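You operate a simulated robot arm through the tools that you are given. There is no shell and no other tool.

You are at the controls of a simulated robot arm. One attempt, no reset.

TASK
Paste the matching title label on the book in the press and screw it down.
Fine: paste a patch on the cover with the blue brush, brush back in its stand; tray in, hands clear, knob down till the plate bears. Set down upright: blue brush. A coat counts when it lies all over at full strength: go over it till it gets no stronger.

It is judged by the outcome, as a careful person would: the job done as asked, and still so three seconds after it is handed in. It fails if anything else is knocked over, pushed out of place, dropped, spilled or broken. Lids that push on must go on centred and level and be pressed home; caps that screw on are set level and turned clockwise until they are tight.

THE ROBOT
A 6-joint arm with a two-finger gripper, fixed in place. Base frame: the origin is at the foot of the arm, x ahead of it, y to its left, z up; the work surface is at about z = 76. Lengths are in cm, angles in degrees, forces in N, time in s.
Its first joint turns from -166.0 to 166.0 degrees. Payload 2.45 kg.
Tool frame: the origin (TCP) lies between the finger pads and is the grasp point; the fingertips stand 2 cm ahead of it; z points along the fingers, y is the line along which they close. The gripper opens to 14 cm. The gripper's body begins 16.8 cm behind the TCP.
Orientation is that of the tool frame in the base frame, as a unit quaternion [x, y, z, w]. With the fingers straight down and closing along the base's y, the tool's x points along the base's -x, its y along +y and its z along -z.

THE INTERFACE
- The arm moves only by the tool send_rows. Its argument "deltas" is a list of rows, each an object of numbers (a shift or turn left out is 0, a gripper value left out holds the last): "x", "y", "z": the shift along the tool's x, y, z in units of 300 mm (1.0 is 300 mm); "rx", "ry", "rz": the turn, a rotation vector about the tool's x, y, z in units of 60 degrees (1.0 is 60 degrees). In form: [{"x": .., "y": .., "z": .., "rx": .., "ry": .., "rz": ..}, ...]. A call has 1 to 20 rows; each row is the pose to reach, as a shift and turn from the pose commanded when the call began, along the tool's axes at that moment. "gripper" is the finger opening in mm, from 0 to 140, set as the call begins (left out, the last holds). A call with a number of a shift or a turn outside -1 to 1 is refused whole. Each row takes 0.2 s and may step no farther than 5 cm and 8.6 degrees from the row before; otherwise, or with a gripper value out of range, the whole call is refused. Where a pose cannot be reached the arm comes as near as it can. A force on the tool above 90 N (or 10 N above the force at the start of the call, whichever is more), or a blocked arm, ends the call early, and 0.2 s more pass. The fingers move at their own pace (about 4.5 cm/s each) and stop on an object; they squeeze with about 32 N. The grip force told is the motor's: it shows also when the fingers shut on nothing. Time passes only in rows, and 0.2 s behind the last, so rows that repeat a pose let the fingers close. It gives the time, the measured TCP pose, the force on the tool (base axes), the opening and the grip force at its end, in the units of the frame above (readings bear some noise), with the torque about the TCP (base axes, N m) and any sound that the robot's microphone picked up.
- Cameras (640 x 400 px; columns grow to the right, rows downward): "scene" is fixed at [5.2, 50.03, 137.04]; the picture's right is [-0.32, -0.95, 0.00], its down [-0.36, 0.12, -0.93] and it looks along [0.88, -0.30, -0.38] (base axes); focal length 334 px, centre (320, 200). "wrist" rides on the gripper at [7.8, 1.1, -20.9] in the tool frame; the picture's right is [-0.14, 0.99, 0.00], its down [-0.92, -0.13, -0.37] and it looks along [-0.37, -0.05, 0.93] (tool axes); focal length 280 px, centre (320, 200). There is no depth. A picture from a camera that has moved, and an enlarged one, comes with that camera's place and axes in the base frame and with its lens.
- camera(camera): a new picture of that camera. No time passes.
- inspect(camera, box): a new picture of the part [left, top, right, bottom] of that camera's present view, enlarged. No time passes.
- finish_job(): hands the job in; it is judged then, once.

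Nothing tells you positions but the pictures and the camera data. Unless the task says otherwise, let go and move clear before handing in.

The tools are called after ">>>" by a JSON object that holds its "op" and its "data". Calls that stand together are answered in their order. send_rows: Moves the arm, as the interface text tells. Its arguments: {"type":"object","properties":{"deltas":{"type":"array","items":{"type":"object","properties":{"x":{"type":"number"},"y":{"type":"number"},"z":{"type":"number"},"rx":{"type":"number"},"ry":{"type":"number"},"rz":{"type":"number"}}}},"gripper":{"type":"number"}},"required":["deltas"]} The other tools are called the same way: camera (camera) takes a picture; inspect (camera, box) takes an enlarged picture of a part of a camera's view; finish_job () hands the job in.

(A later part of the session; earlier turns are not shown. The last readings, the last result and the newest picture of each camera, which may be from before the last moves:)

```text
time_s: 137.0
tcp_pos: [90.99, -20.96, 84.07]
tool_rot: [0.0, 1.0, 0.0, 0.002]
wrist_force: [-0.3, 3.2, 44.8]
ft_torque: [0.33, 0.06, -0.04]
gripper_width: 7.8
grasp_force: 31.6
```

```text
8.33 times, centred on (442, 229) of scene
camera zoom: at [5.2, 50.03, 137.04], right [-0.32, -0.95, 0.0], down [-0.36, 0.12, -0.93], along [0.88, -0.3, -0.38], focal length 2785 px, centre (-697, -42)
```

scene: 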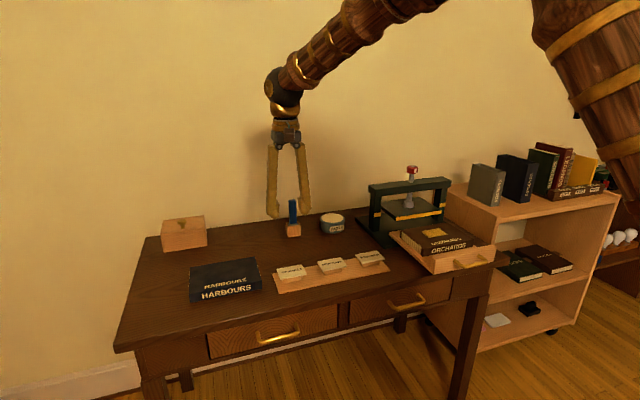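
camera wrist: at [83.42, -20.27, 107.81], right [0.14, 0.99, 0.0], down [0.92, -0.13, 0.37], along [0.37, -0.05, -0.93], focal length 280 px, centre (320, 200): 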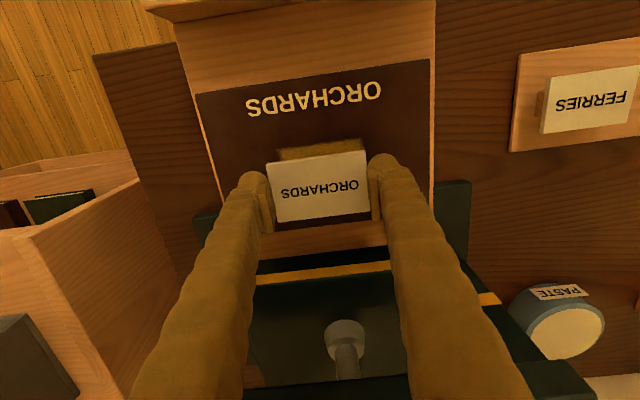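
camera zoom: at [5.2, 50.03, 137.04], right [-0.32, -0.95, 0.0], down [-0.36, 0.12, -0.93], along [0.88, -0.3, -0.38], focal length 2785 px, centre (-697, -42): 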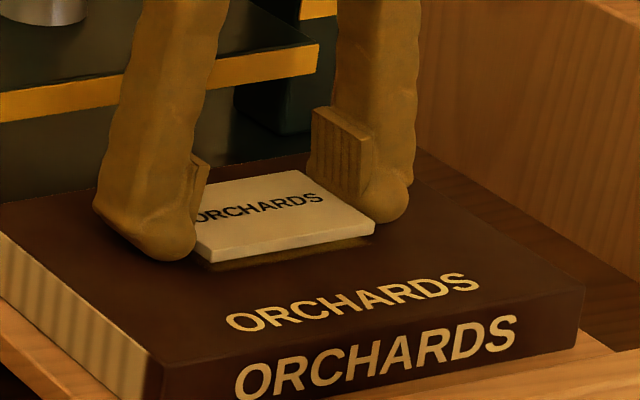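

Fingertips touch the cover (45 N) with the label about 2 mm above the paste. I relieve the press slightly and open just enough to let it settle.

>>> {"op": "send_rows", "data": {"deltas": [{"z": -0.004}, {"z": -0.004}, {"z": -0.004}]}}

>>> {"op": "send_rows", "data": {"deltas": [{}, {}, {}, {}], "gripper": 100}}

>>> {"op": "inspect", "data": {"camera": "scene", "box": [410, 205, 474, 253]}}

>>> {"op": "inspect", "data": {"camera": "wrist", "box": [180, 50, 460, 250]}}

```text
time_s: 137.8
tcp_pos: [91.06, -21.14, 84.3]
tool_rot: [0.001, 1.0, -0.001, 0.001]
wrist_force: [2.1, -6.0, 43.2]
ft_torque: [0.08, -0.02, 0.09]
gripper_width: 7.79
grasp_force: 31.2
```

```text
time_s: 138.8
tcp_pos: [90.84, -20.97, 84.05]
tool_rot: [0.0, 1.0, 0.0, 0.0]
wrist_force: [0.1, 1.9, 25.6]
ft_torque: [-0.14, -0.03, 0.05]
gripper_width: 9.61
grasp_force: 0.0
```

```text
8.33 times, centred on (442, 229) of scene
camera zoom: at [5.2, 50.03, 137.04], right [-0.32, -0.95, 0.0], down [-0.36, 0.12, -0.93], along [0.88, -0.3, -0.38], focal length 2785 px, centre (-697, -42)
```

zoom: 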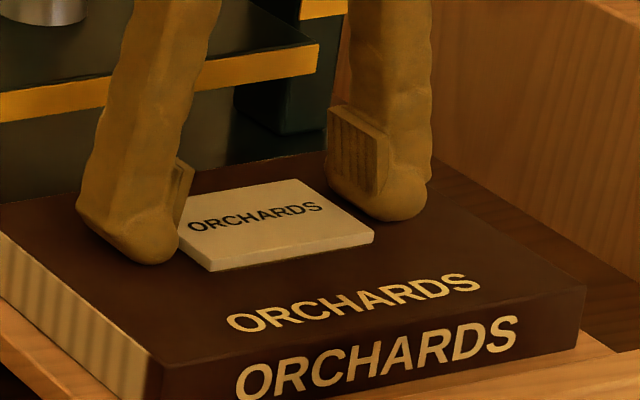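

```text
2.00 times, centred on (320, 150) of wrist
camera zoom: at [83.2, -19.99, 104.95], right [0.14, 0.99, 0.0], down [0.92, -0.13, 0.37], along [0.36, -0.05, -0.93], focal length 561 px, centre (320, 300)
```

zoom: 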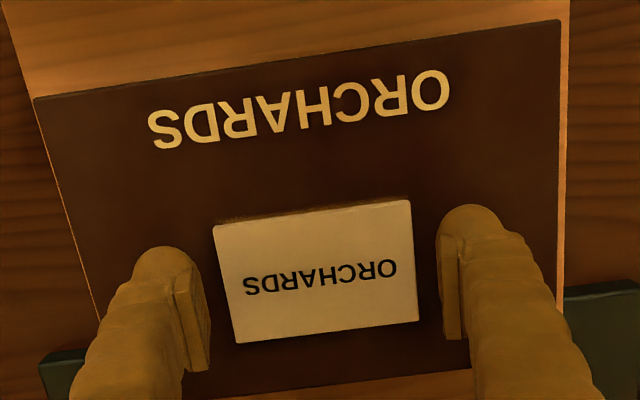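

The label lies flat and square over the pasted patch. I rise clear, then move back to view the tray front for pushing.

>>> {"op": "send_rows", "data": {"deltas": [{"z": -0.02}, {"z": -0.08}, {"z": -0.2}, {"z": -0.34}, {"x": 0.1, "z": -0.46}, {"x": 0.22, "z": -0.5}, {"x": 0.36, "z": -0.5}, {"x": 0.5, "z": -0.5}, {"x": 0.6, "z": -0.5}, {"x": 0.6, "z": -0.5}]}}

>>> {"op": "camera", "data": {"camera": "wrist"}}

>>> {"op": "inspect", "data": {"camera": "scene", "box": [360, 150, 510, 290]}}

```text
time_s: 141.0
tcp_pos: [72.95, -21.27, 98.82]
tool_rot: [0.0, 1.0, 0.0, 0.0]
wrist_force: [0.2, -0.6, 0.3]
ft_torque: [0.03, -0.01, 0.01]
gripper_width: 10.01
grasp_force: 0.1
```

```text
taken
camera wrist: at [65.14, -20.24, 119.67], right [0.14, 0.99, 0.0], down [0.92, -0.13, 0.37], along [0.36, -0.05, -0.93], focal length 280 px, centre (320, 200)
```

wrist: 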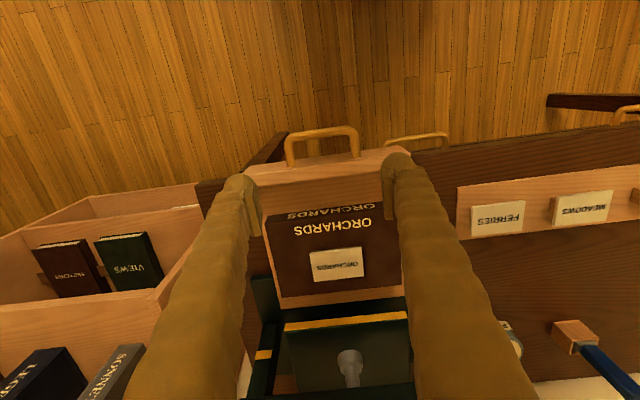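

```text
2.86 times, centred on (435, 220) of scene
camera zoom: at [5.2, 50.03, 137.04], right [-0.32, -0.95, 0.0], down [-0.36, 0.12, -0.93], along [0.88, -0.3, -0.38], focal length 955 px, centre (-9, 143)
```

zoom: 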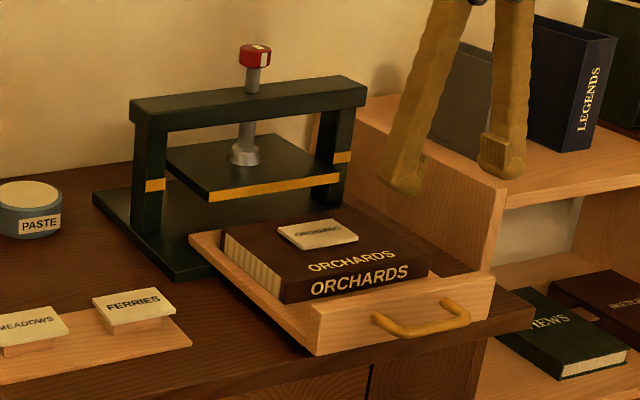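

>>> {"op": "inspect", "data": {"camera": "wrist", "box": [225, 110, 425, 235]}}

>>> {"op": "inspect", "data": {"camera": "scene", "box": [425, 240, 505, 290]}}

```text
3.20 times, centred on (325, 172) of wrist
camera zoom: at [65.14, -20.24, 119.67], right [0.14, 0.99, 0.0], down [0.92, -0.13, 0.37], along [0.36, -0.05, -0.93], focal length 897 px, centre (304, 288)
```

zoom: 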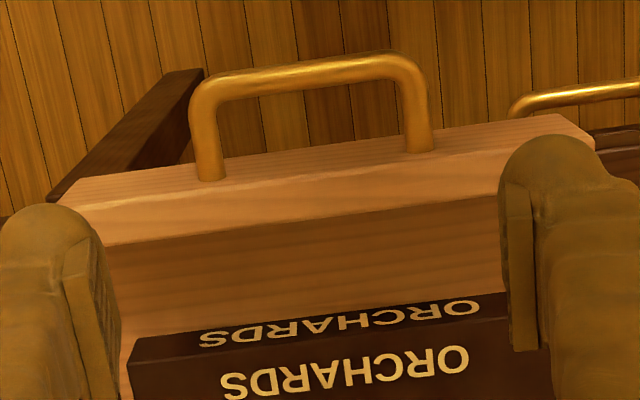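

```text
8.00 times, centred on (465, 265) of scene
camera zoom: at [5.2, 50.03, 137.04], right [-0.32, -0.95, 0.0], down [-0.36, 0.12, -0.93], along [0.88, -0.3, -0.38], focal length 2674 px, centre (-840, -320)
```

zoom: 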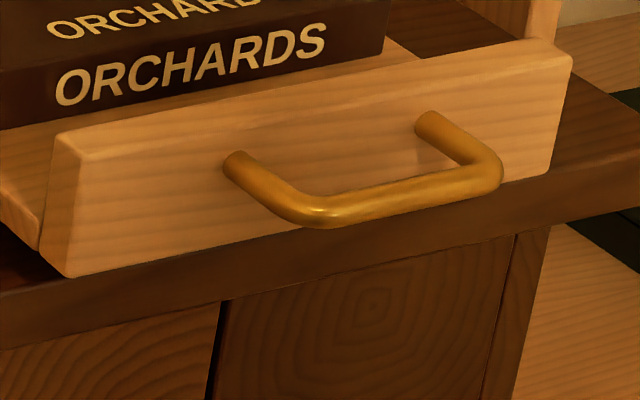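

The handle's bar is at about (70.8, −20.8, 81.3). I'll push on it with closed fingers: first close and go down in front of it.

>>> {"op": "send_rows", "data": {"deltas": [{"x": 0.1}, {"x": 0.2}, {"x": 0.29}, {"x": 0.29, "y": 0.01, "z": 0.12}, {"x": 0.29, "y": 0.01, "z": 0.26}, {"x": 0.29, "y": 0.01, "z": 0.4}, {"x": 0.29, "y": 0.01, "z": 0.52}, {"x": 0.29, "y": 0.01, "z": 0.585}, {"x": 0.29, "y": 0.01, "z": 0.585}], "gripper": 0}}

>>> {"op": "camera", "data": {"camera": "wrist"}}

>>> {"op": "inspect", "data": {"camera": "scene", "box": [380, 190, 520, 300]}}

```text
time_s: 143.0
tcp_pos: [64.23, -20.8, 81.58]
tool_rot: [-0.001, 1.0, 0.0, 0.0]
wrist_force: [0.1, -0.3, -0.2]
ft_torque: [-0.01, 0.0, -0.01]
gripper_width: 0.0
grasp_force: 30.0
```

```text
taken
camera wrist: at [56.43, -19.81, 102.46], right [0.14, 0.99, 0.0], down [0.92, -0.13, 0.37], along [0.37, -0.05, -0.93], focal length 280 px, centre (320, 200)
```

wrist: 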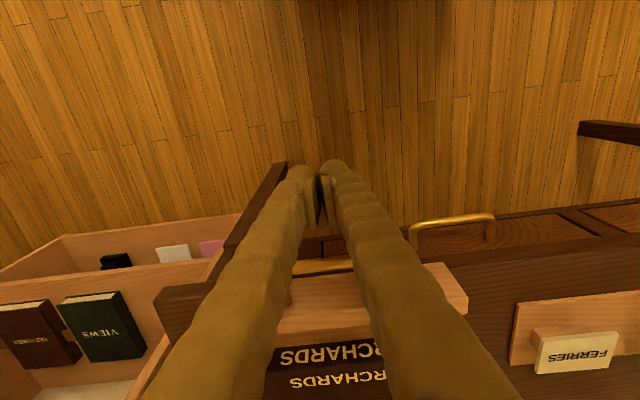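

```text
3.64 times, centred on (450, 245) of scene
camera zoom: at [5.2, 50.03, 137.04], right [-0.32, -0.95, 0.0], down [-0.36, 0.12, -0.93], along [0.88, -0.3, -0.38], focal length 1216 px, centre (-153, 36)
```

zoom: 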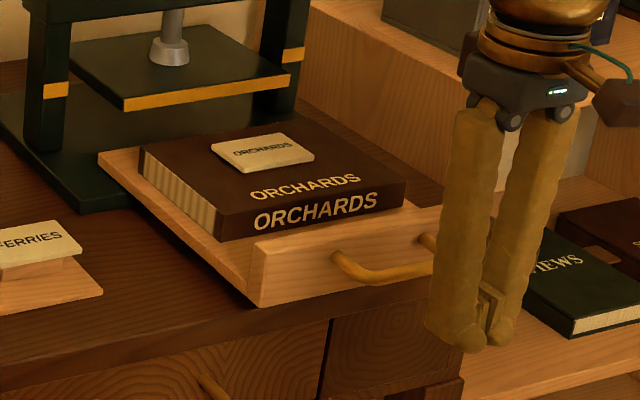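

Fingers are in front of the handle. I push in +x slowly and watch the force.

>>> {"op": "send_rows", "data": {"deltas": [{"x": -0.05}, {"x": -0.1}, {"x": -0.13}, {"x": -0.16}, {"x": -0.19}, {"x": -0.22}, {"x": -0.25}, {"x": -0.25}]}}

>>> {"op": "inspect", "data": {"camera": "scene", "box": [380, 190, 520, 300]}}

```text
time_s: 144.8
tcp_pos: [71.72, -20.81, 81.55]
tool_rot: [0.0, 1.0, 0.001, 0.0]
wrist_force: [0.2, -0.2, 0.0]
ft_torque: [0.02, 0.05, 0.04]
gripper_width: 0.01
grasp_force: 29.1
```

```text
3.64 times, centred on (450, 245) of scene
camera zoom: at [5.2, 50.03, 137.04], right [-0.32, -0.95, 0.0], down [-0.36, 0.12, -0.93], along [0.88, -0.3, -0.38], focal length 1216 px, centre (-153, 36)
```

zoom: 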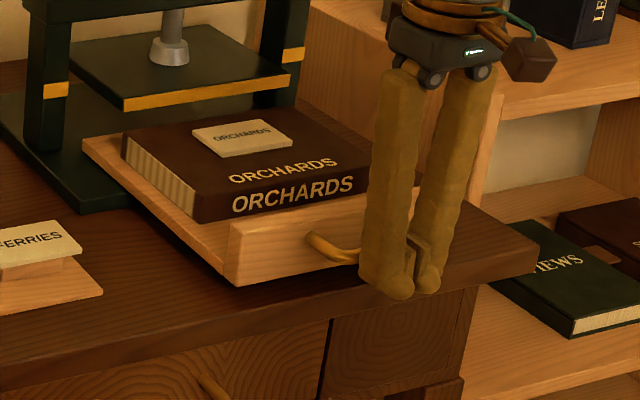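

The tray slides in freely with the book riding along. I continue pushing at a gentle pace.

>>> {"op": "send_rows", "data": {"deltas": [{"x": -0.02}, {"x": -0.05}, {"x": -0.08}, {"x": -0.11}, {"x": -0.14}, {"x": -0.17}, {"x": -0.2}, {"x": -0.23}, {"x": -0.26}, {"x": -0.29}, {"x": -0.31}, {"x": -0.32}, {"x": -0.32}]}}

>>> {"op": "inspect", "data": {"camera": "scene", "box": [350, 170, 490, 280]}}

>>> {"op": "camera", "data": {"camera": "wrist"}}

```text
time_s: 147.6
tcp_pos: [81.47, -20.88, 81.45]
tool_rot: [0.0, 1.0, 0.0, 0.0]
wrist_force: [-1.4, 0.6, -0.3]
ft_torque: [0.05, 0.0, 0.01]
gripper_width: 0.0
grasp_force: 29.2
```

```text
3.64 times, centred on (420, 225) of scene
camera zoom: at [5.2, 50.03, 137.04], right [-0.32, -0.95, 0.0], down [-0.36, 0.12, -0.93], along [0.88, -0.3, -0.38], focal length 1216 px, centre (-44, 109)
```

zoom: 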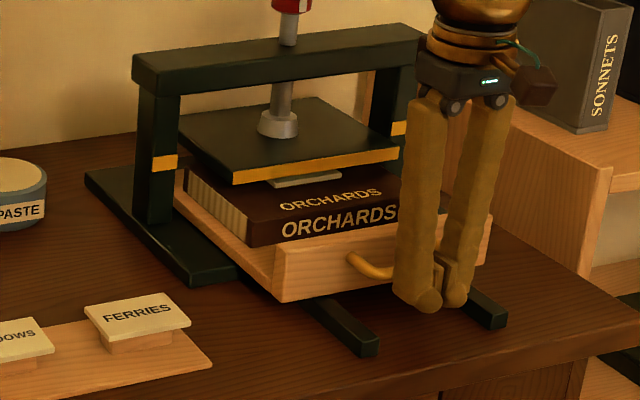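

```text
taken
camera wrist: at [73.64, -19.74, 102.39], right [0.14, 0.99, 0.0], down [0.92, -0.13, 0.37], along [0.37, -0.05, -0.93], focal length 280 px, centre (320, 200)
```

wrist: 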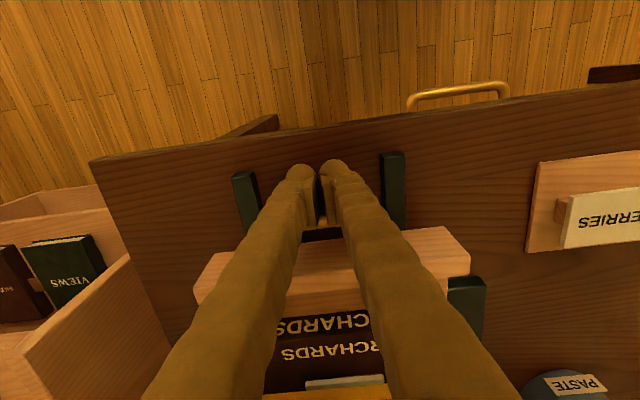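

Tray is riding on its rails and the label clears the plate. I continue in smaller steps until it stops.

>>> {"op": "send_rows", "data": {"deltas": [{"x": -0.02}, {"x": -0.045}, {"x": -0.07}, {"x": -0.095}, {"x": -0.12}, {"x": -0.13}, {"x": -0.13}]}}

>>> {"op": "inspect", "data": {"camera": "scene", "box": [350, 170, 490, 280]}}

```text
time_s: 149.2
tcp_pos: [85.33, -20.71, 81.56]
tool_rot: [0.0, 1.0, 0.0, -0.001]
wrist_force: [-1.8, -0.2, -0.4]
ft_torque: [0.01, 0.03, 0.01]
gripper_width: 0.0
grasp_force: 29.4
```

```text
3.64 times, centred on (420, 225) of scene
camera zoom: at [5.2, 50.03, 137.04], right [-0.32, -0.95, 0.0], down [-0.36, 0.12, -0.93], along [0.88, -0.3, -0.38], focal length 1216 px, centre (-44, 109)
```

zoom: 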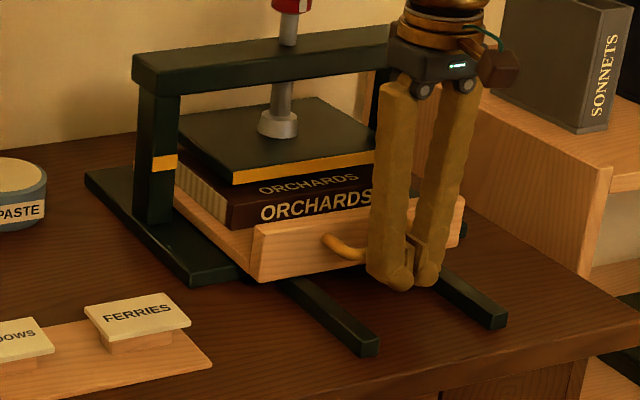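

>>> {"op": "send_rows", "data": {"deltas": [{"x": -0.015}, {"x": -0.03}, {"x": -0.045}, {"x": -0.045}]}}

>>> {"op": "inspect", "data": {"camera": "scene", "box": [350, 170, 490, 280]}}

```text
time_s: 150.2
tcp_pos: [86.54, -20.83, 81.45]
tool_rot: [0.001, 1.0, 0.0, 0.0]
wrist_force: [-15.8, 0.0, 5.6]
ft_torque: [0.01, -0.14, 0.02]
gripper_width: 0.61
grasp_force: 29.0
```

```text
3.64 times, centred on (420, 225) of scene
camera zoom: at [5.2, 50.03, 137.04], right [-0.32, -0.95, 0.0], down [-0.36, 0.12, -0.93], along [0.88, -0.3, -0.38], focal length 1216 px, centre (-44, 109)
```

zoom: 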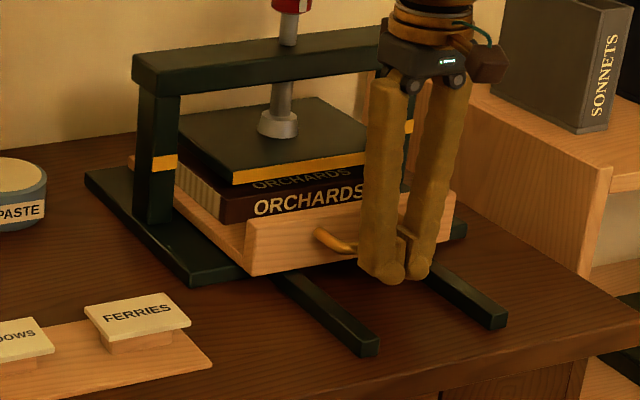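

The force rose to 16 N, so the tray seems to be at its stop. I give one small further nudge to confirm.

>>> {"op": "send_rows", "data": {"deltas": [{"x": -0.005}, {"x": -0.01}, {"x": -0.01}]}}

>>> {"op": "inspect", "data": {"camera": "scene", "box": [350, 170, 490, 280]}}

```text
time_s: 151.0
tcp_pos: [86.76, -20.86, 81.41]
tool_rot: [-0.001, 1.0, 0.0, -0.002]
wrist_force: [-77.0, 2.1, 26.7]
ft_torque: [0.03, -0.67, 0.25]
gripper_width: 0.62
grasp_force: 29.2
```

```text
3.64 times, centred on (420, 225) of scene
camera zoom: at [5.2, 50.03, 137.04], right [-0.32, -0.95, 0.0], down [-0.36, 0.12, -0.93], along [0.88, -0.3, -0.38], focal length 1216 px, centre (-44, 109)
```

zoom: 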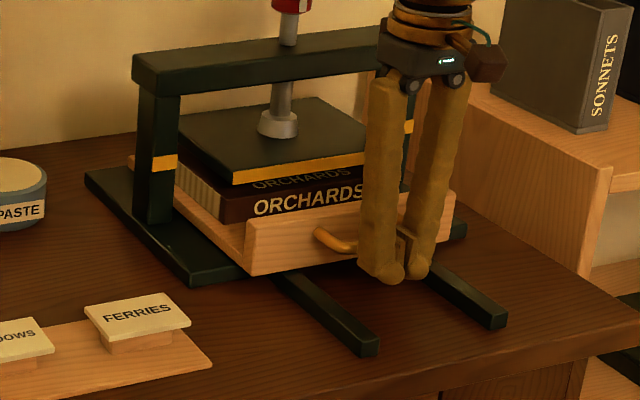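

It is firmly home. I back off and check the tray stays.

>>> {"op": "send_rows", "data": {"deltas": [{"x": 0.01}, {"x": 0.03}, {"x": 0.07}, {"x": 0.14}, {"x": 0.24}, {"x": 0.24}]}}

>>> {"op": "inspect", "data": {"camera": "scene", "box": [350, 170, 490, 280]}}

```text
time_s: 152.4
tcp_pos: [79.63, -20.63, 81.57]
tool_rot: [0.0, 1.0, 0.0, 0.0]
wrist_force: [0.4, -0.4, 0.4]
ft_torque: [-0.01, 0.0, 0.01]
gripper_width: 0.02
grasp_force: 29.4
```

```text
3.64 times, centred on (420, 225) of scene
camera zoom: at [5.2, 50.03, 137.04], right [-0.32, -0.95, 0.0], down [-0.36, 0.12, -0.93], along [0.88, -0.3, -0.38], focal length 1216 px, centre (-44, 109)
```

zoom: 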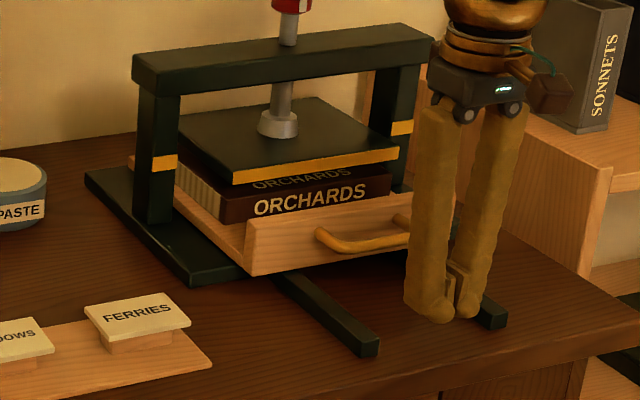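

The tray stayed in. Now I rise and move toward the knob to measure it.

>>> {"op": "send_rows", "data": {"deltas": [{"z": -0.14}, {"z": -0.28}, {"z": -0.42}, {"z": -0.56}, {"z": -0.7}, {"z": -0.84}, {"z": -0.98}, {"z": -1.0}, {"x": -0.14, "z": -1.0}, {"x": -0.28, "z": -1.0}, {"x": -0.42, "z": -1.0}, {"x": -0.56, "z": -1.0}, {"x": -0.7, "z": -1.0}, {"x": -0.7, "z": -1.0}], "gripper": 80}}

>>> {"op": "camera", "data": {"camera": "wrist"}}

>>> {"op": "inspect", "data": {"camera": "scene", "box": [360, 155, 460, 245]}}

```text
time_s: 155.4
tcp_pos: [100.58, -20.88, 111.38]
tool_rot: [0.0, 1.0, 0.001, -0.001]
wrist_force: [0.1, -0.2, 0.4]
ft_torque: [-0.01, -0.04, 0.01]
gripper_width: 7.98
grasp_force: 0.0
```

```text
taken
camera wrist: at [92.86, -19.82, 132.26], right [0.14, 0.99, 0.0], down [0.92, -0.13, 0.37], along [0.37, -0.05, -0.93], focal length 280 px, centre (320, 200)
```

wrist: 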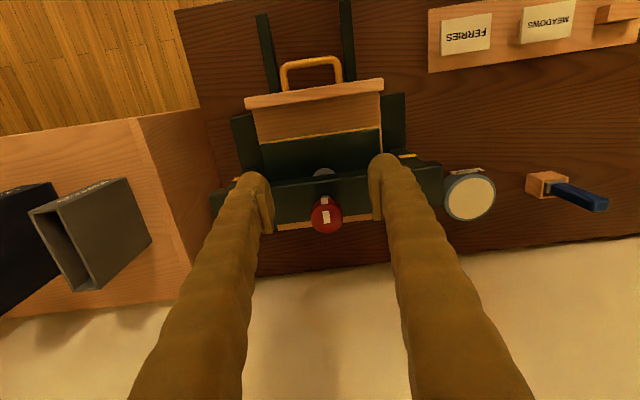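

```text
4.44 times, centred on (410, 200) of scene
camera zoom: at [5.2, 50.03, 137.04], right [-0.32, -0.95, 0.0], down [-0.36, 0.12, -0.93], along [0.88, -0.3, -0.38], focal length 1486 px, centre (-80, 200)
```

zoom: 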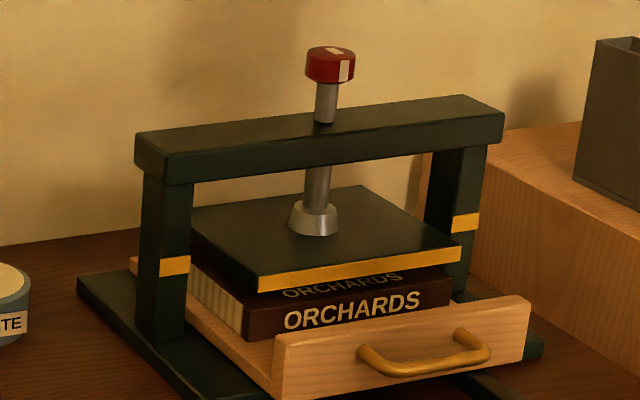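

>>> {"op": "inspect", "data": {"camera": "wrist", "box": [270, 170, 390, 245]}}

>>> {"op": "inspect", "data": {"camera": "scene", "box": [395, 158, 435, 188]}}

```text
5.33 times, centred on (330, 208) of wrist
camera zoom: at [92.86, -19.82, 132.26], right [0.14, 0.99, 0.0], down [0.92, -0.13, 0.37], along [0.37, -0.05, -0.93], focal length 1495 px, centre (267, 160)
```

zoom: 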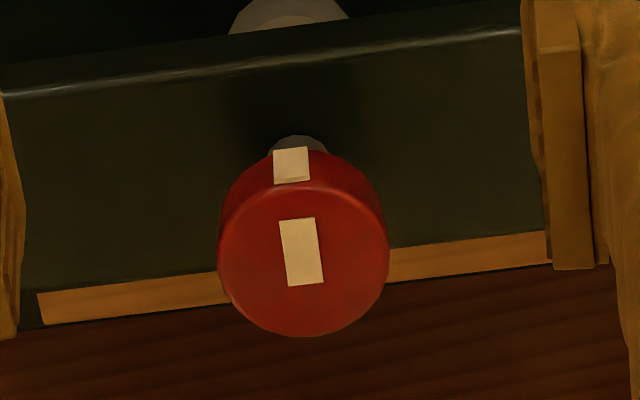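

```text
13.33 times, centred on (415, 173) of scene
camera zoom: at [5.2, 50.03, 137.04], right [-0.32, -0.95, 0.0], down [-0.36, 0.12, -0.93], along [0.88, -0.3, -0.38], focal length 4457 px, centre (-947, 560)
```

zoom: 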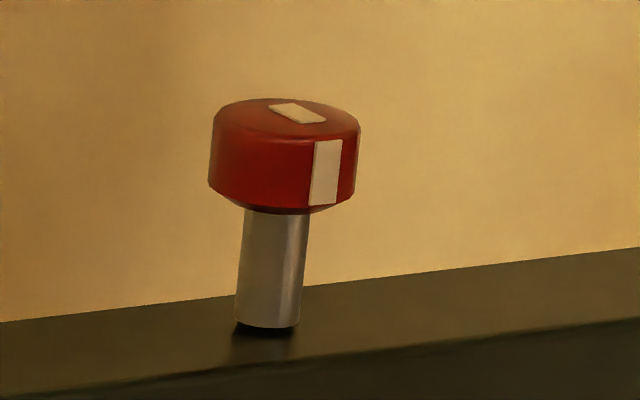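

The knob is about 4 cm across, centred near (108.05, −21.1), top z≈101. I move over it and partway down.

>>> {"op": "send_rows", "data": {"deltas": [{"x": -0.1}, {"x": -0.2, "y": -0.007}, {"x": -0.249, "y": -0.007}, {"x": -0.249, "y": -0.007, "z": 0.1}, {"x": -0.249, "y": -0.007, "z": 0.2}, {"x": -0.249, "y": -0.007, "z": 0.2}]}}

>>> {"op": "camera", "data": {"camera": "wrist"}}

>>> {"op": "inspect", "data": {"camera": "scene", "box": [370, 125, 450, 195]}}

```text
time_s: 156.8
tcp_pos: [108.02, -20.89, 105.2]
tool_rot: [0.0, 1.0, 0.001, 0.001]
wrist_force: [-0.4, 0.1, 0.5]
ft_torque: [0.02, 0.01, -0.02]
gripper_width: 7.98
grasp_force: 0.1
```

```text
taken
camera wrist: at [100.21, -19.82, 126.14], right [0.14, 0.99, 0.0], down [0.92, -0.13, 0.37], along [0.37, -0.05, -0.93], focal length 280 px, centre (320, 200)
```

wrist: 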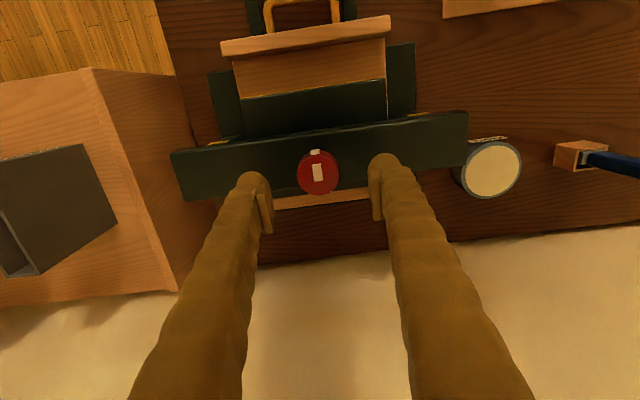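

```text
5.71 times, centred on (410, 160) of scene
camera zoom: at [5.2, 50.03, 137.04], right [-0.32, -0.95, 0.0], down [-0.36, 0.12, -0.93], along [0.88, -0.3, -0.38], focal length 1910 px, centre (-194, 429)
```

zoom: 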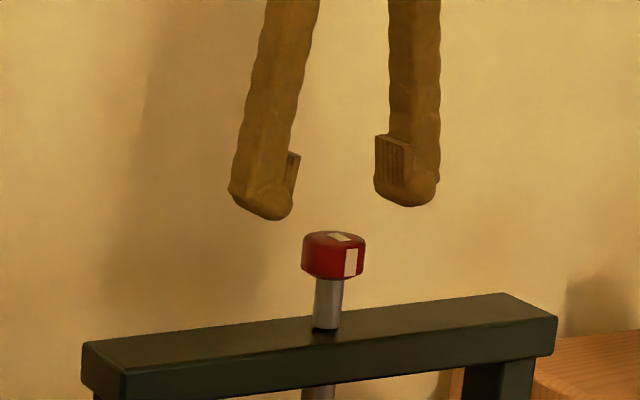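

>>> {"op": "inspect", "data": {"camera": "wrist", "box": [280, 140, 360, 200]}}

```text
6.67 times, centred on (320, 170) of wrist
camera zoom: at [100.21, -19.82, 126.14], right [0.14, 0.99, 0.0], down [0.92, -0.13, 0.37], along [0.37, -0.05, -0.93], focal length 1869 px, centre (320, 400)
```

zoom: 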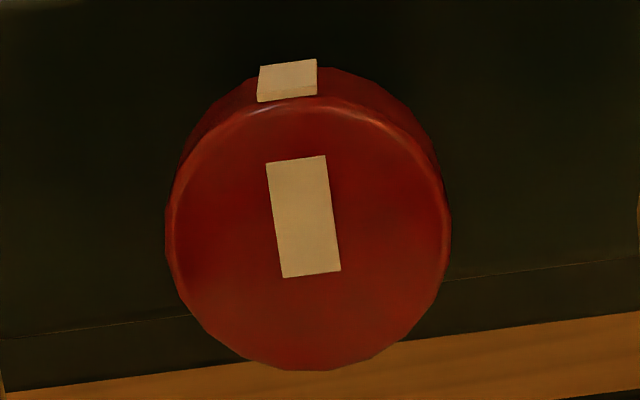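

The knob centre is at about (107.8, −21.05). I correct and descend around it.

>>> {"op": "send_rows", "data": {"deltas": [{"x": 0.007, "y": -0.004, "z": 0.05}, {"x": 0.007, "y": -0.004, "z": 0.1}, {"x": 0.007, "y": -0.004, "z": 0.155}, {"x": 0.007, "y": -0.004, "z": 0.155}]}}

>>> {"op": "inspect", "data": {"camera": "scene", "box": [370, 135, 450, 205]}}

>>> {"op": "inspect", "data": {"camera": "wrist", "box": [240, 130, 400, 250]}}

```text
time_s: 157.8
tcp_pos: [107.93, -21.34, 100.82]
tool_rot: [0.0, 1.0, 0.0, 0.0]
wrist_force: [0.0, 0.5, 0.3]
ft_torque: [-0.03, 0.01, -0.01]
gripper_width: 7.99
grasp_force: 0.1
```

```text
5.71 times, centred on (410, 170) of scene
camera zoom: at [5.2, 50.03, 137.04], right [-0.32, -0.95, 0.0], down [-0.36, 0.12, -0.93], along [0.88, -0.3, -0.38], focal length 1910 px, centre (-194, 371)
```

zoom: 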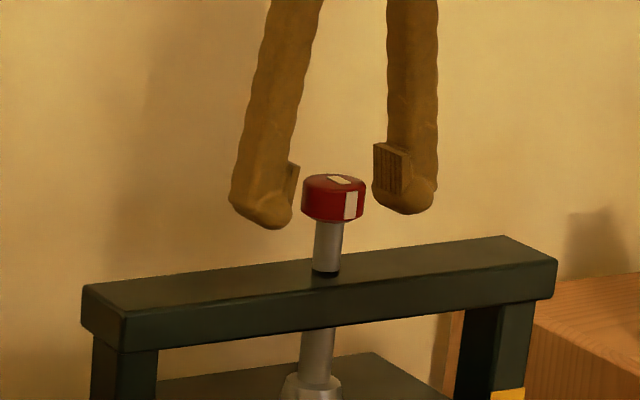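

```text
3.33 times, centred on (320, 190) of wrist
camera zoom: at [100.08, -20.18, 121.74], right [0.14, 0.99, 0.0], down [0.92, -0.13, 0.37], along [0.36, -0.05, -0.93], focal length 935 px, centre (320, 233)
```

zoom: 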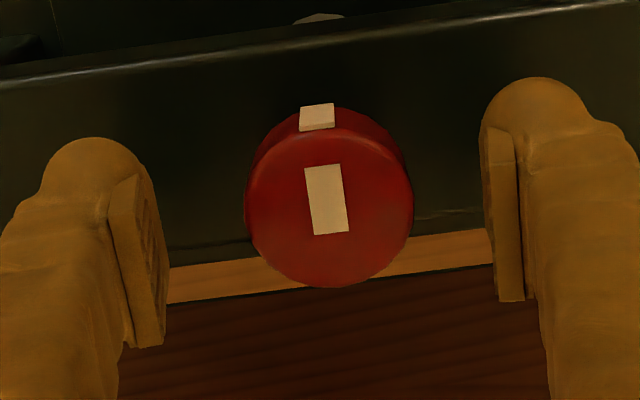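

>>> {"op": "send_rows", "data": {"deltas": [{"x": 0.005, "y": 0.006, "z": 0.01}, {"x": 0.005, "y": 0.006, "z": 0.013}]}}

>>> {"op": "inspect", "data": {"camera": "wrist", "box": [240, 130, 400, 250]}}

```text
time_s: 158.4
tcp_pos: [107.81, -21.04, 100.37]
tool_rot: [0.0, 1.0, -0.001, 0.0]
wrist_force: [-0.1, 0.0, -0.4]
ft_torque: [0.01, 0.02, 0.0]
gripper_width: 8.01
grasp_force: 0.0
```

```text
3.33 times, centred on (320, 190) of wrist
camera zoom: at [99.97, -19.93, 121.32], right [0.14, 0.99, 0.0], down [0.92, -0.13, 0.37], along [0.36, -0.05, -0.93], focal length 935 px, centre (320, 233)
```

zoom: 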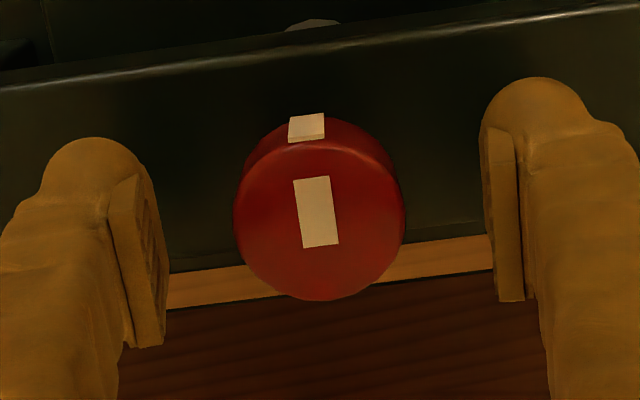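

Centred on the knob. I close on it.

>>> {"op": "send_rows", "data": {"deltas": [{}, {}, {}, {}, {}, {}], "gripper": 0}}

>>> {"op": "inspect", "data": {"camera": "wrist", "box": [240, 130, 400, 250]}}

```text
time_s: 159.8
tcp_pos: [107.79, -21.05, 100.26]
tool_rot: [0.001, 1.0, 0.0, -0.002]
wrist_force: [-3.4, 1.4, -44.3]
ft_torque: [0.01, -0.27, -0.05]
gripper_width: 3.64
grasp_force: 45.1
```

```text
3.33 times, centred on (320, 190) of wrist
camera zoom: at [100.03, -19.93, 121.08], right [0.14, 0.99, 0.0], down [0.92, -0.13, 0.37], along [0.36, -0.05, -0.93], focal length 935 px, centre (320, 233)
```

zoom: 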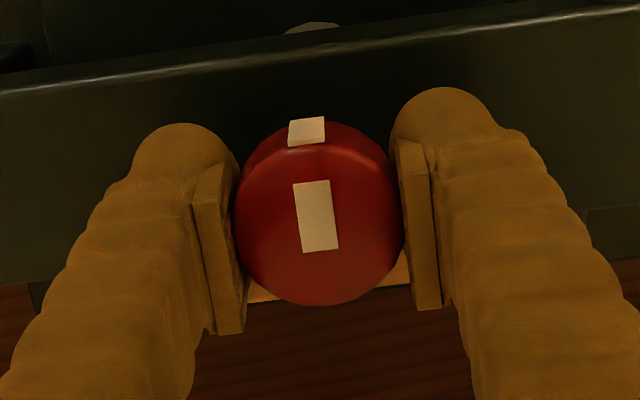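

The 44 N downward pull says the tips wedge under the knob's bevelled lower edge. I open, rise 0.8 cm and grip again on the straight side.

>>> {"op": "send_rows", "data": {"deltas": [{}, {}, {}, {"z": -0.013}, {"z": -0.027}, {"z": -0.027}], "gripper": 70}}

>>> {"op": "send_rows", "data": {"deltas": [{}, {}, {}, {}, {}, {}], "gripper": 0}}

>>> {"op": "inspect", "data": {"camera": "scene", "box": [370, 135, 450, 205]}}

```text
time_s: 161.2
tcp_pos: [107.82, -20.95, 101.27]
tool_rot: [0.0, 1.0, 0.0, 0.001]
wrist_force: [0.3, 0.9, 0.2]
ft_torque: [0.01, 0.03, -0.01]
gripper_width: 7.01
grasp_force: 0.1
```

```text
time_s: 162.6
tcp_pos: [107.76, -20.97, 101.19]
tool_rot: [0.0, 1.0, 0.0, 0.001]
wrist_force: [0.8, -10.5, -0.4]
ft_torque: [-0.11, 0.01, 0.06]
gripper_width: 3.82
grasp_force: 44.8
```

```text
5.71 times, centred on (410, 170) of scene
camera zoom: at [5.2, 50.03, 137.04], right [-0.32, -0.95, 0.0], down [-0.36, 0.12, -0.93], along [0.88, -0.3, -0.38], focal length 1910 px, centre (-194, 371)
```

zoom: 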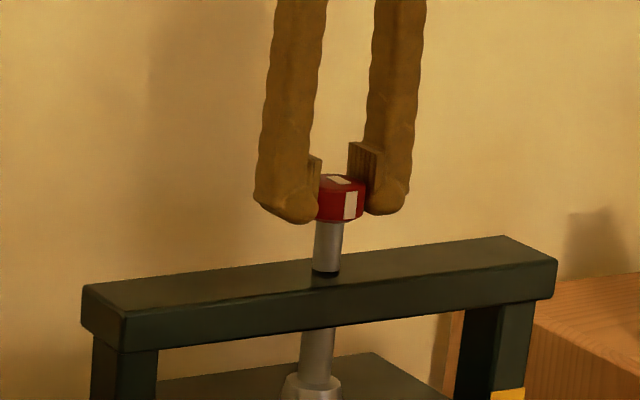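

A clean grip now (3.82 cm, no vertical pull). I turn clockwise 60° and see what moves.

>>> {"op": "send_rows", "data": {"deltas": [{"y": -0.003}, {"y": -0.003, "rz": 0.125}, {"y": -0.003, "rz": 0.25}, {"y": -0.003, "rz": 0.375}, {"y": -0.003, "rz": 0.5}, {"y": -0.003, "rz": 0.625}, {"y": -0.003, "rz": 0.75}, {"y": -0.003, "rz": 0.875}, {"y": -0.003, "rz": 1.0}, {"y": -0.003, "rz": 1.0}]}}

>>> {"op": "inspect", "data": {"camera": "scene", "box": [360, 155, 460, 245]}}

>>> {"op": "camera", "data": {"camera": "wrist"}}

```text
time_s: 164.8
tcp_pos: [107.67, -21.3, 101.26]
tool_rot: [0.5, 0.866, -0.001, 0.0]
wrist_force: [-42.7, -45.0, -11.8]
ft_torque: [0.12, 0.46, 0.25]
gripper_width: 3.82
grasp_force: 44.5
```

```text
4.44 times, centred on (410, 200) of scene
camera zoom: at [5.2, 50.03, 137.04], right [-0.32, -0.95, 0.0], down [-0.36, 0.12, -0.93], along [0.88, -0.3, -0.38], focal length 1486 px, centre (-80, 200)
```

zoom: 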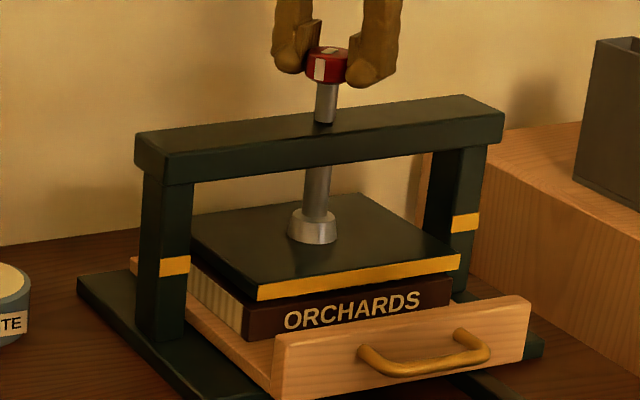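

```text
taken
camera wrist: at [104.79, -13.95, 122.17], right [0.93, 0.37, 0.0], down [0.35, -0.86, 0.37], along [0.14, -0.34, -0.93], focal length 280 px, centre (320, 200)
```

wrist: 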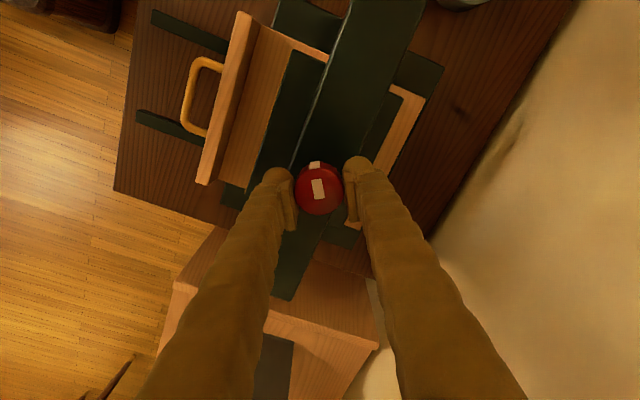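

The knob turned and the plate came down about 0.6 cm, with the knob staying at its height. The side force shows my axis is ~0.3 cm off, so I shift to relieve it before turning more.

>>> {"op": "send_rows", "data": {"deltas": [{"x": -0.002, "y": -0.005}, {"x": -0.003, "y": -0.009}, {"x": -0.003, "y": -0.009}]}}

```text
time_s: 165.6
tcp_pos: [107.55, -21.11, 101.28]
tool_rot: [0.5, 0.866, 0.001, 0.0]
wrist_force: [-29.5, -29.8, -8.6]
ft_torque: [-0.38, 0.22, 0.11]
gripper_width: 3.79
grasp_force: 44.2
```

>>> {"op": "send_rows", "data": {"deltas": [{"x": -0.003, "y": -0.006}, {"x": -0.005, "y": -0.012}, {"x": -0.005, "y": -0.012}]}}

>>> {"op": "inspect", "data": {"camera": "wrist", "box": [260, 140, 380, 230]}}

```text
time_s: 166.4
tcp_pos: [107.61, -21.23, 101.23]
tool_rot: [0.5, 0.866, 0.002, 0.001]
wrist_force: [25.9, 26.6, -7.5]
ft_torque: [0.41, -0.24, -0.09]
gripper_width: 3.8
grasp_force: 44.8
```

```text
4.44 times, centred on (320, 185) of wrist
camera zoom: at [104.59, -13.99, 122.2], right [0.93, 0.38, 0.0], down [0.35, -0.86, 0.37], along [0.14, -0.34, -0.93], focal length 1246 px, centre (320, 267)
```

zoom: 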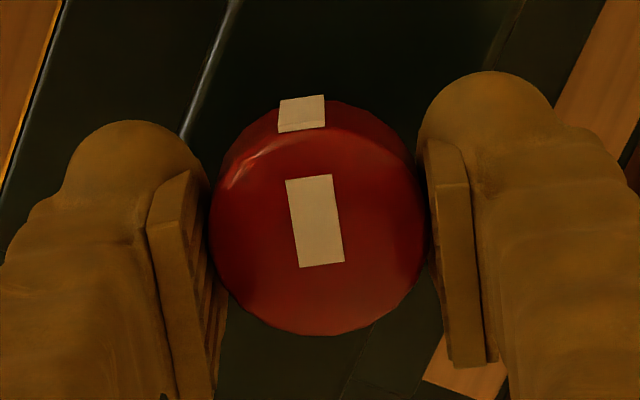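

I back off half of that correction to zero the side force, then turn another 60°.

>>> {"op": "send_rows", "data": {"deltas": [{"x": 0.001, "y": 0.005}, {"x": 0.001, "y": 0.005}]}}

```text
time_s: 167.0
tcp_pos: [107.73, -21.34, 101.31]
tool_rot: [0.5, 0.866, 0.001, 0.001]
wrist_force: [22.2, 34.9, -1.1]
ft_torque: [-0.33, -0.52, -0.08]
gripper_width: 3.82
grasp_force: 45.0
```

The reading is muddled by stick-slip, so I open briefly to zero it and re-centre by sight.

>>> {"op": "send_rows", "data": {"deltas": [{}, {}, {}], "gripper": 60}}

>>> {"op": "inspect", "data": {"camera": "wrist", "box": [260, 140, 380, 230]}}

>>> {"op": "inspect", "data": {"camera": "scene", "box": [360, 155, 460, 245]}}

```text
time_s: 167.8
tcp_pos: [107.45, -21.2, 101.32]
tool_rot: [0.5, 0.866, -0.001, -0.001]
wrist_force: [-0.3, -0.1, -0.5]
ft_torque: [0.0, -0.02, 0.02]
gripper_width: 6.02
grasp_force: 0.1
```

```text
4.44 times, centred on (320, 185) of wrist
camera zoom: at [104.63, -14.19, 122.16], right [0.93, 0.38, 0.0], down [0.35, -0.86, 0.37], along [0.14, -0.34, -0.93], focal length 1246 px, centre (320, 267)
```

zoom: 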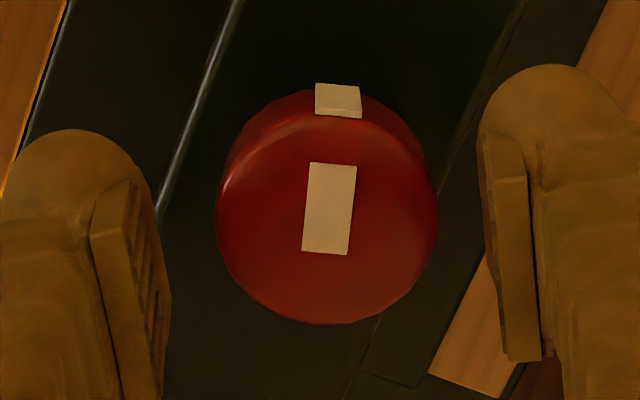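

```text
4.44 times, centred on (410, 200) of scene
camera zoom: at [5.2, 50.03, 137.04], right [-0.32, -0.95, 0.0], down [-0.36, 0.12, -0.93], along [0.88, -0.3, -0.38], focal length 1486 px, centre (-80, 200)
```

zoom: 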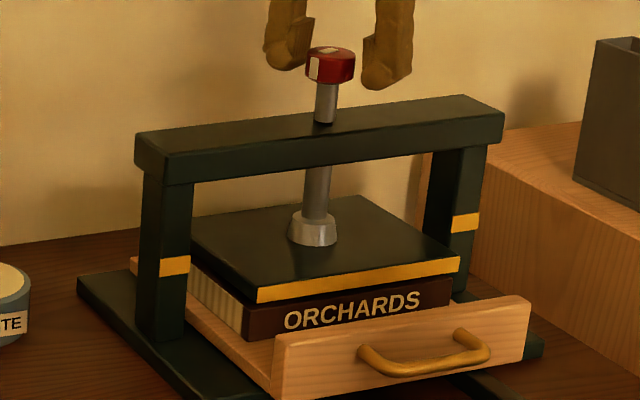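

The knob's centre is about (107.55, −21.07). I re-centre on it and close again.

>>> {"op": "send_rows", "data": {"deltas": [{"x": 0.006, "y": 0.003}, {"x": 0.012, "y": 0.0055}, {"x": 0.012, "y": 0.0055}]}}

>>> {"op": "inspect", "data": {"camera": "wrist", "box": [260, 140, 380, 230]}}

>>> {"op": "send_rows", "data": {"deltas": [{}, {}, {}, {}, {}], "gripper": 0}}

```text
time_s: 168.6
tcp_pos: [107.6, -21.17, 101.33]
tool_rot: [0.5, 0.866, 0.0, 0.0]
wrist_force: [-0.1, 1.5, -0.4]
ft_torque: [-0.01, 0.03, -0.03]
gripper_width: 6.03
grasp_force: 0.0
```

```text
4.44 times, centred on (320, 185) of wrist
camera zoom: at [104.57, -13.78, 122.22], right [0.93, 0.38, 0.0], down [0.35, -0.86, 0.37], along [0.14, -0.34, -0.93], focal length 1246 px, centre (320, 267)
```

zoom: 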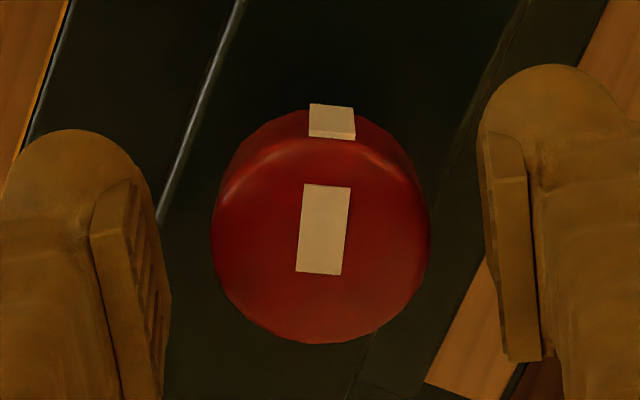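

```text
time_s: 169.8
tcp_pos: [107.53, -21.14, 101.31]
tool_rot: [0.5, 0.866, -0.001, 0.0]
wrist_force: [5.9, 0.8, 0.6]
ft_torque: [0.07, -0.03, -0.03]
gripper_width: 3.8
grasp_force: 44.9
```

Well centred now (≈6 N). I turn on clockwise by 30°.

>>> {"op": "send_rows", "data": {"deltas": [{"rz": 0.125}, {"rz": 0.25}, {"rz": 0.375}, {"rz": 0.5}, {"rz": 0.5}]}}

>>> {"op": "inspect", "data": {"camera": "scene", "box": [360, 155, 460, 245]}}

```text
time_s: 171.0
tcp_pos: [107.6, -21.07, 101.29]
tool_rot: [0.708, 0.706, 0.0, -0.001]
wrist_force: [8.4, 2.2, 12.7]
ft_torque: [0.1, -0.1, 0.34]
gripper_width: 3.82
grasp_force: 45.4
```

```text
4.44 times, centred on (410, 200) of scene
camera zoom: at [5.2, 50.03, 137.04], right [-0.32, -0.95, 0.0], down [-0.36, 0.12, -0.93], along [0.88, -0.3, -0.38], focal length 1486 px, centre (-80, 200)
```

zoom: 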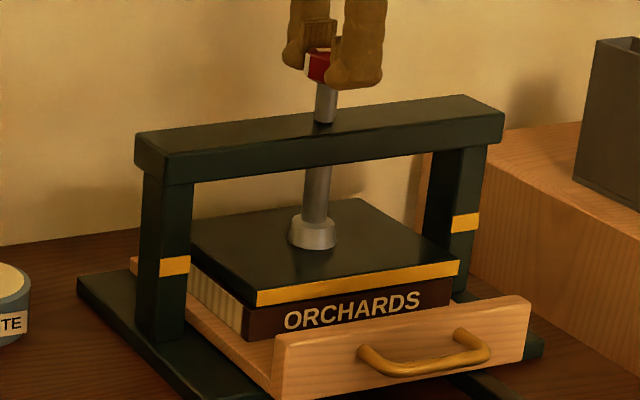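

The plate keeps coming down; torque about 0.34 N·m. I turn a further 30°.

>>> {"op": "send_rows", "data": {"deltas": [{"rz": 0.125}, {"rz": 0.25}, {"rz": 0.375}, {"rz": 0.5}, {"rz": 0.5}]}}

>>> {"op": "inspect", "data": {"camera": "scene", "box": [360, 155, 460, 245]}}

```text
time_s: 172.2
tcp_pos: [107.43, -21.11, 101.22]
tool_rot: [0.866, 0.499, -0.001, -0.001]
wrist_force: [-14.2, -0.4, 5.3]
ft_torque: [-0.01, 0.15, 0.73]
gripper_width: 3.79
grasp_force: 44.4
```

```text
4.44 times, centred on (410, 200) of scene
camera zoom: at [5.2, 50.03, 137.04], right [-0.32, -0.95, 0.0], down [-0.36, 0.12, -0.93], along [0.88, -0.3, -0.38], focal length 1486 px, centre (-80, 200)
```

zoom: 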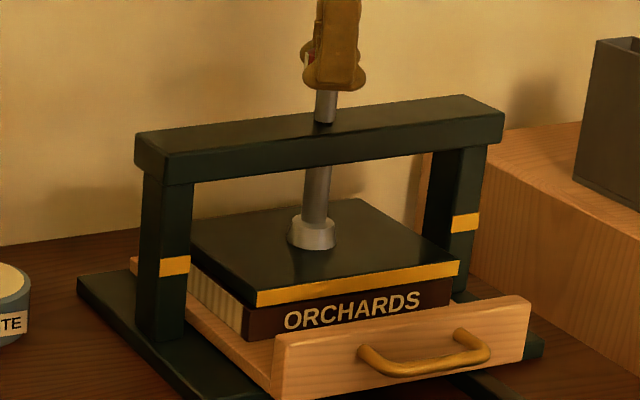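

>>> {"op": "inspect", "data": {"camera": "scene", "box": [395, 205, 445, 240]}}

>>> {"op": "inspect", "data": {"camera": "wrist", "box": [260, 140, 380, 230]}}

```text
11.43 times, centred on (420, 222) of scene
camera zoom: at [5.2, 50.03, 137.04], right [-0.32, -0.95, 0.0], down [-0.36, 0.12, -0.93], along [0.88, -0.3, -0.38], focal length 3820 px, centre (-823, -57)
```

zoom: 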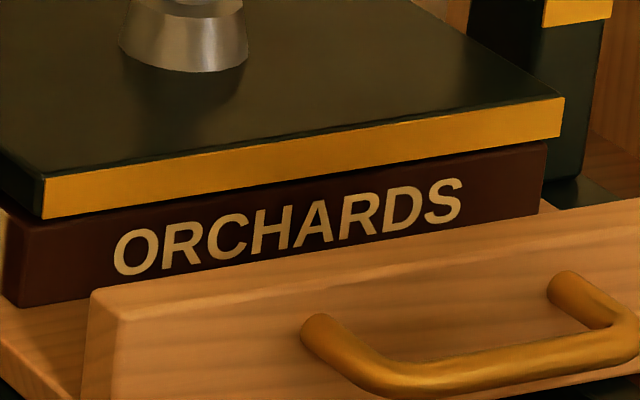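

```text
4.44 times, centred on (320, 185) of wrist
camera zoom: at [112.34, -14.92, 122.11], right [0.79, -0.62, 0.0], down [-0.57, -0.73, 0.37], along [-0.23, -0.29, -0.93], focal length 1246 px, centre (320, 267)
```

zoom: 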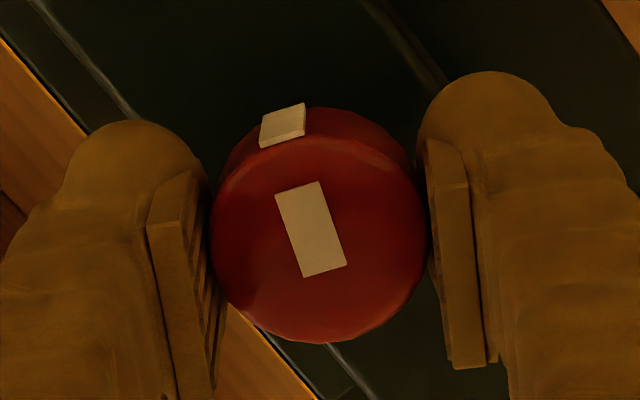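

The knob slipped some 20° in the grip as the torque rose, so the plate is bearing or close to it. I turn another 30° and compare the plate's position.

>>> {"op": "send_rows", "data": {"deltas": [{"rz": 0.125}, {"rz": 0.25}, {"rz": 0.375}, {"rz": 0.5}, {"rz": 0.5}]}}

>>> {"op": "inspect", "data": {"camera": "scene", "box": [395, 205, 445, 240]}}

>>> {"op": "inspect", "data": {"camera": "wrist", "box": [260, 140, 380, 230]}}

```text
time_s: 173.4
tcp_pos: [107.43, -21.01, 101.31]
tool_rot: [0.966, 0.258, 0.0, -0.001]
wrist_force: [1.6, 2.8, -2.7]
ft_torque: [-0.02, -0.09, 0.51]
gripper_width: 3.78
grasp_force: 44.9
```

```text
11.43 times, centred on (420, 222) of scene
camera zoom: at [5.2, 50.03, 137.04], right [-0.32, -0.95, 0.0], down [-0.36, 0.12, -0.93], along [0.88, -0.3, -0.38], focal length 3820 px, centre (-823, -57)
```

zoom: 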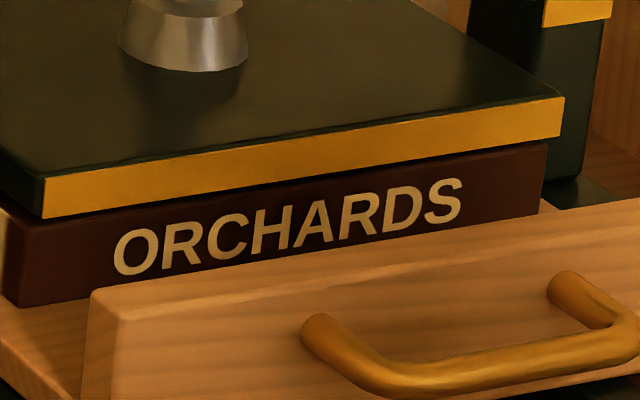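

```text
4.44 times, centred on (320, 185) of wrist
camera zoom: at [114.75, -18.08, 122.19], right [0.37, -0.93, 0.0], down [-0.86, -0.35, 0.37], along [-0.34, -0.14, -0.93], focal length 1246 px, centre (320, 267)
```

zoom: 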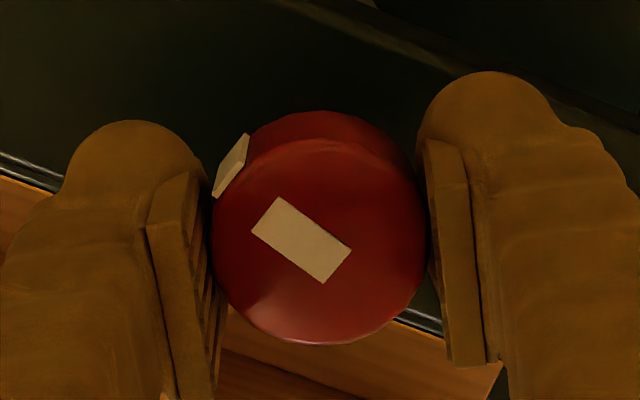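

The knob no longer turns — it slips in the grip at ~0.6 N·m and the plate has stopped: it bears. I open the fingers and check it holds.

>>> {"op": "send_rows", "data": {"deltas": [{}, {}, {}, {}], "gripper": 80}}

>>> {"op": "inspect", "data": {"camera": "scene", "box": [395, 205, 445, 240]}}

>>> {"op": "inspect", "data": {"camera": "wrist", "box": [260, 140, 380, 230]}}

```text
time_s: 174.4
tcp_pos: [107.46, -21.03, 101.31]
tool_rot: [0.966, 0.259, -0.001, 0.001]
wrist_force: [0.4, 0.3, 0.1]
ft_torque: [-0.02, -0.01, -0.02]
gripper_width: 7.99
grasp_force: 0.0
```

```text
11.43 times, centred on (420, 222) of scene
camera zoom: at [5.2, 50.03, 137.04], right [-0.32, -0.95, 0.0], down [-0.36, 0.12, -0.93], along [0.88, -0.3, -0.38], focal length 3820 px, centre (-823, -57)
```

zoom: 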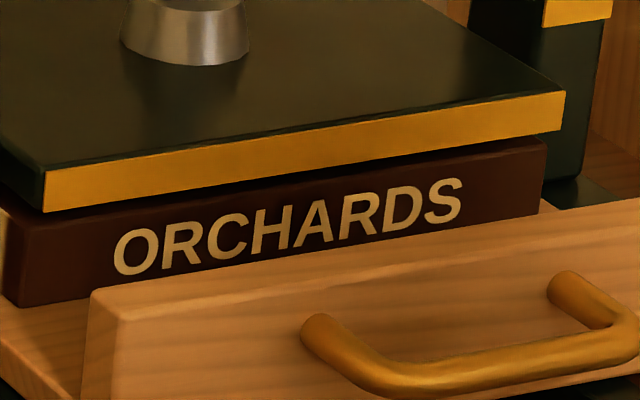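

```text
4.44 times, centred on (320, 185) of wrist
camera zoom: at [114.72, -18.07, 122.19], right [0.38, -0.93, 0.0], down [-0.86, -0.35, 0.37], along [-0.34, -0.14, -0.93], focal length 1246 px, centre (320, 267)
```

zoom: 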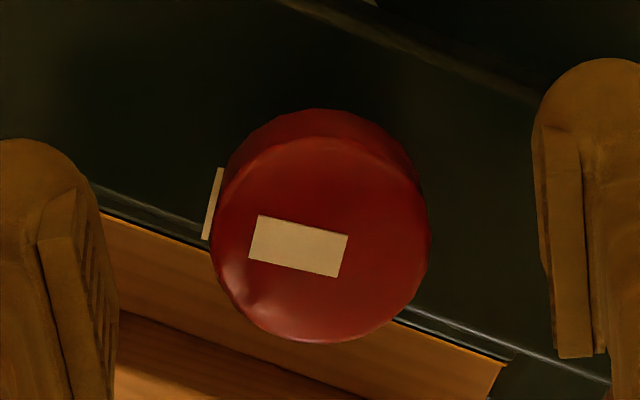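

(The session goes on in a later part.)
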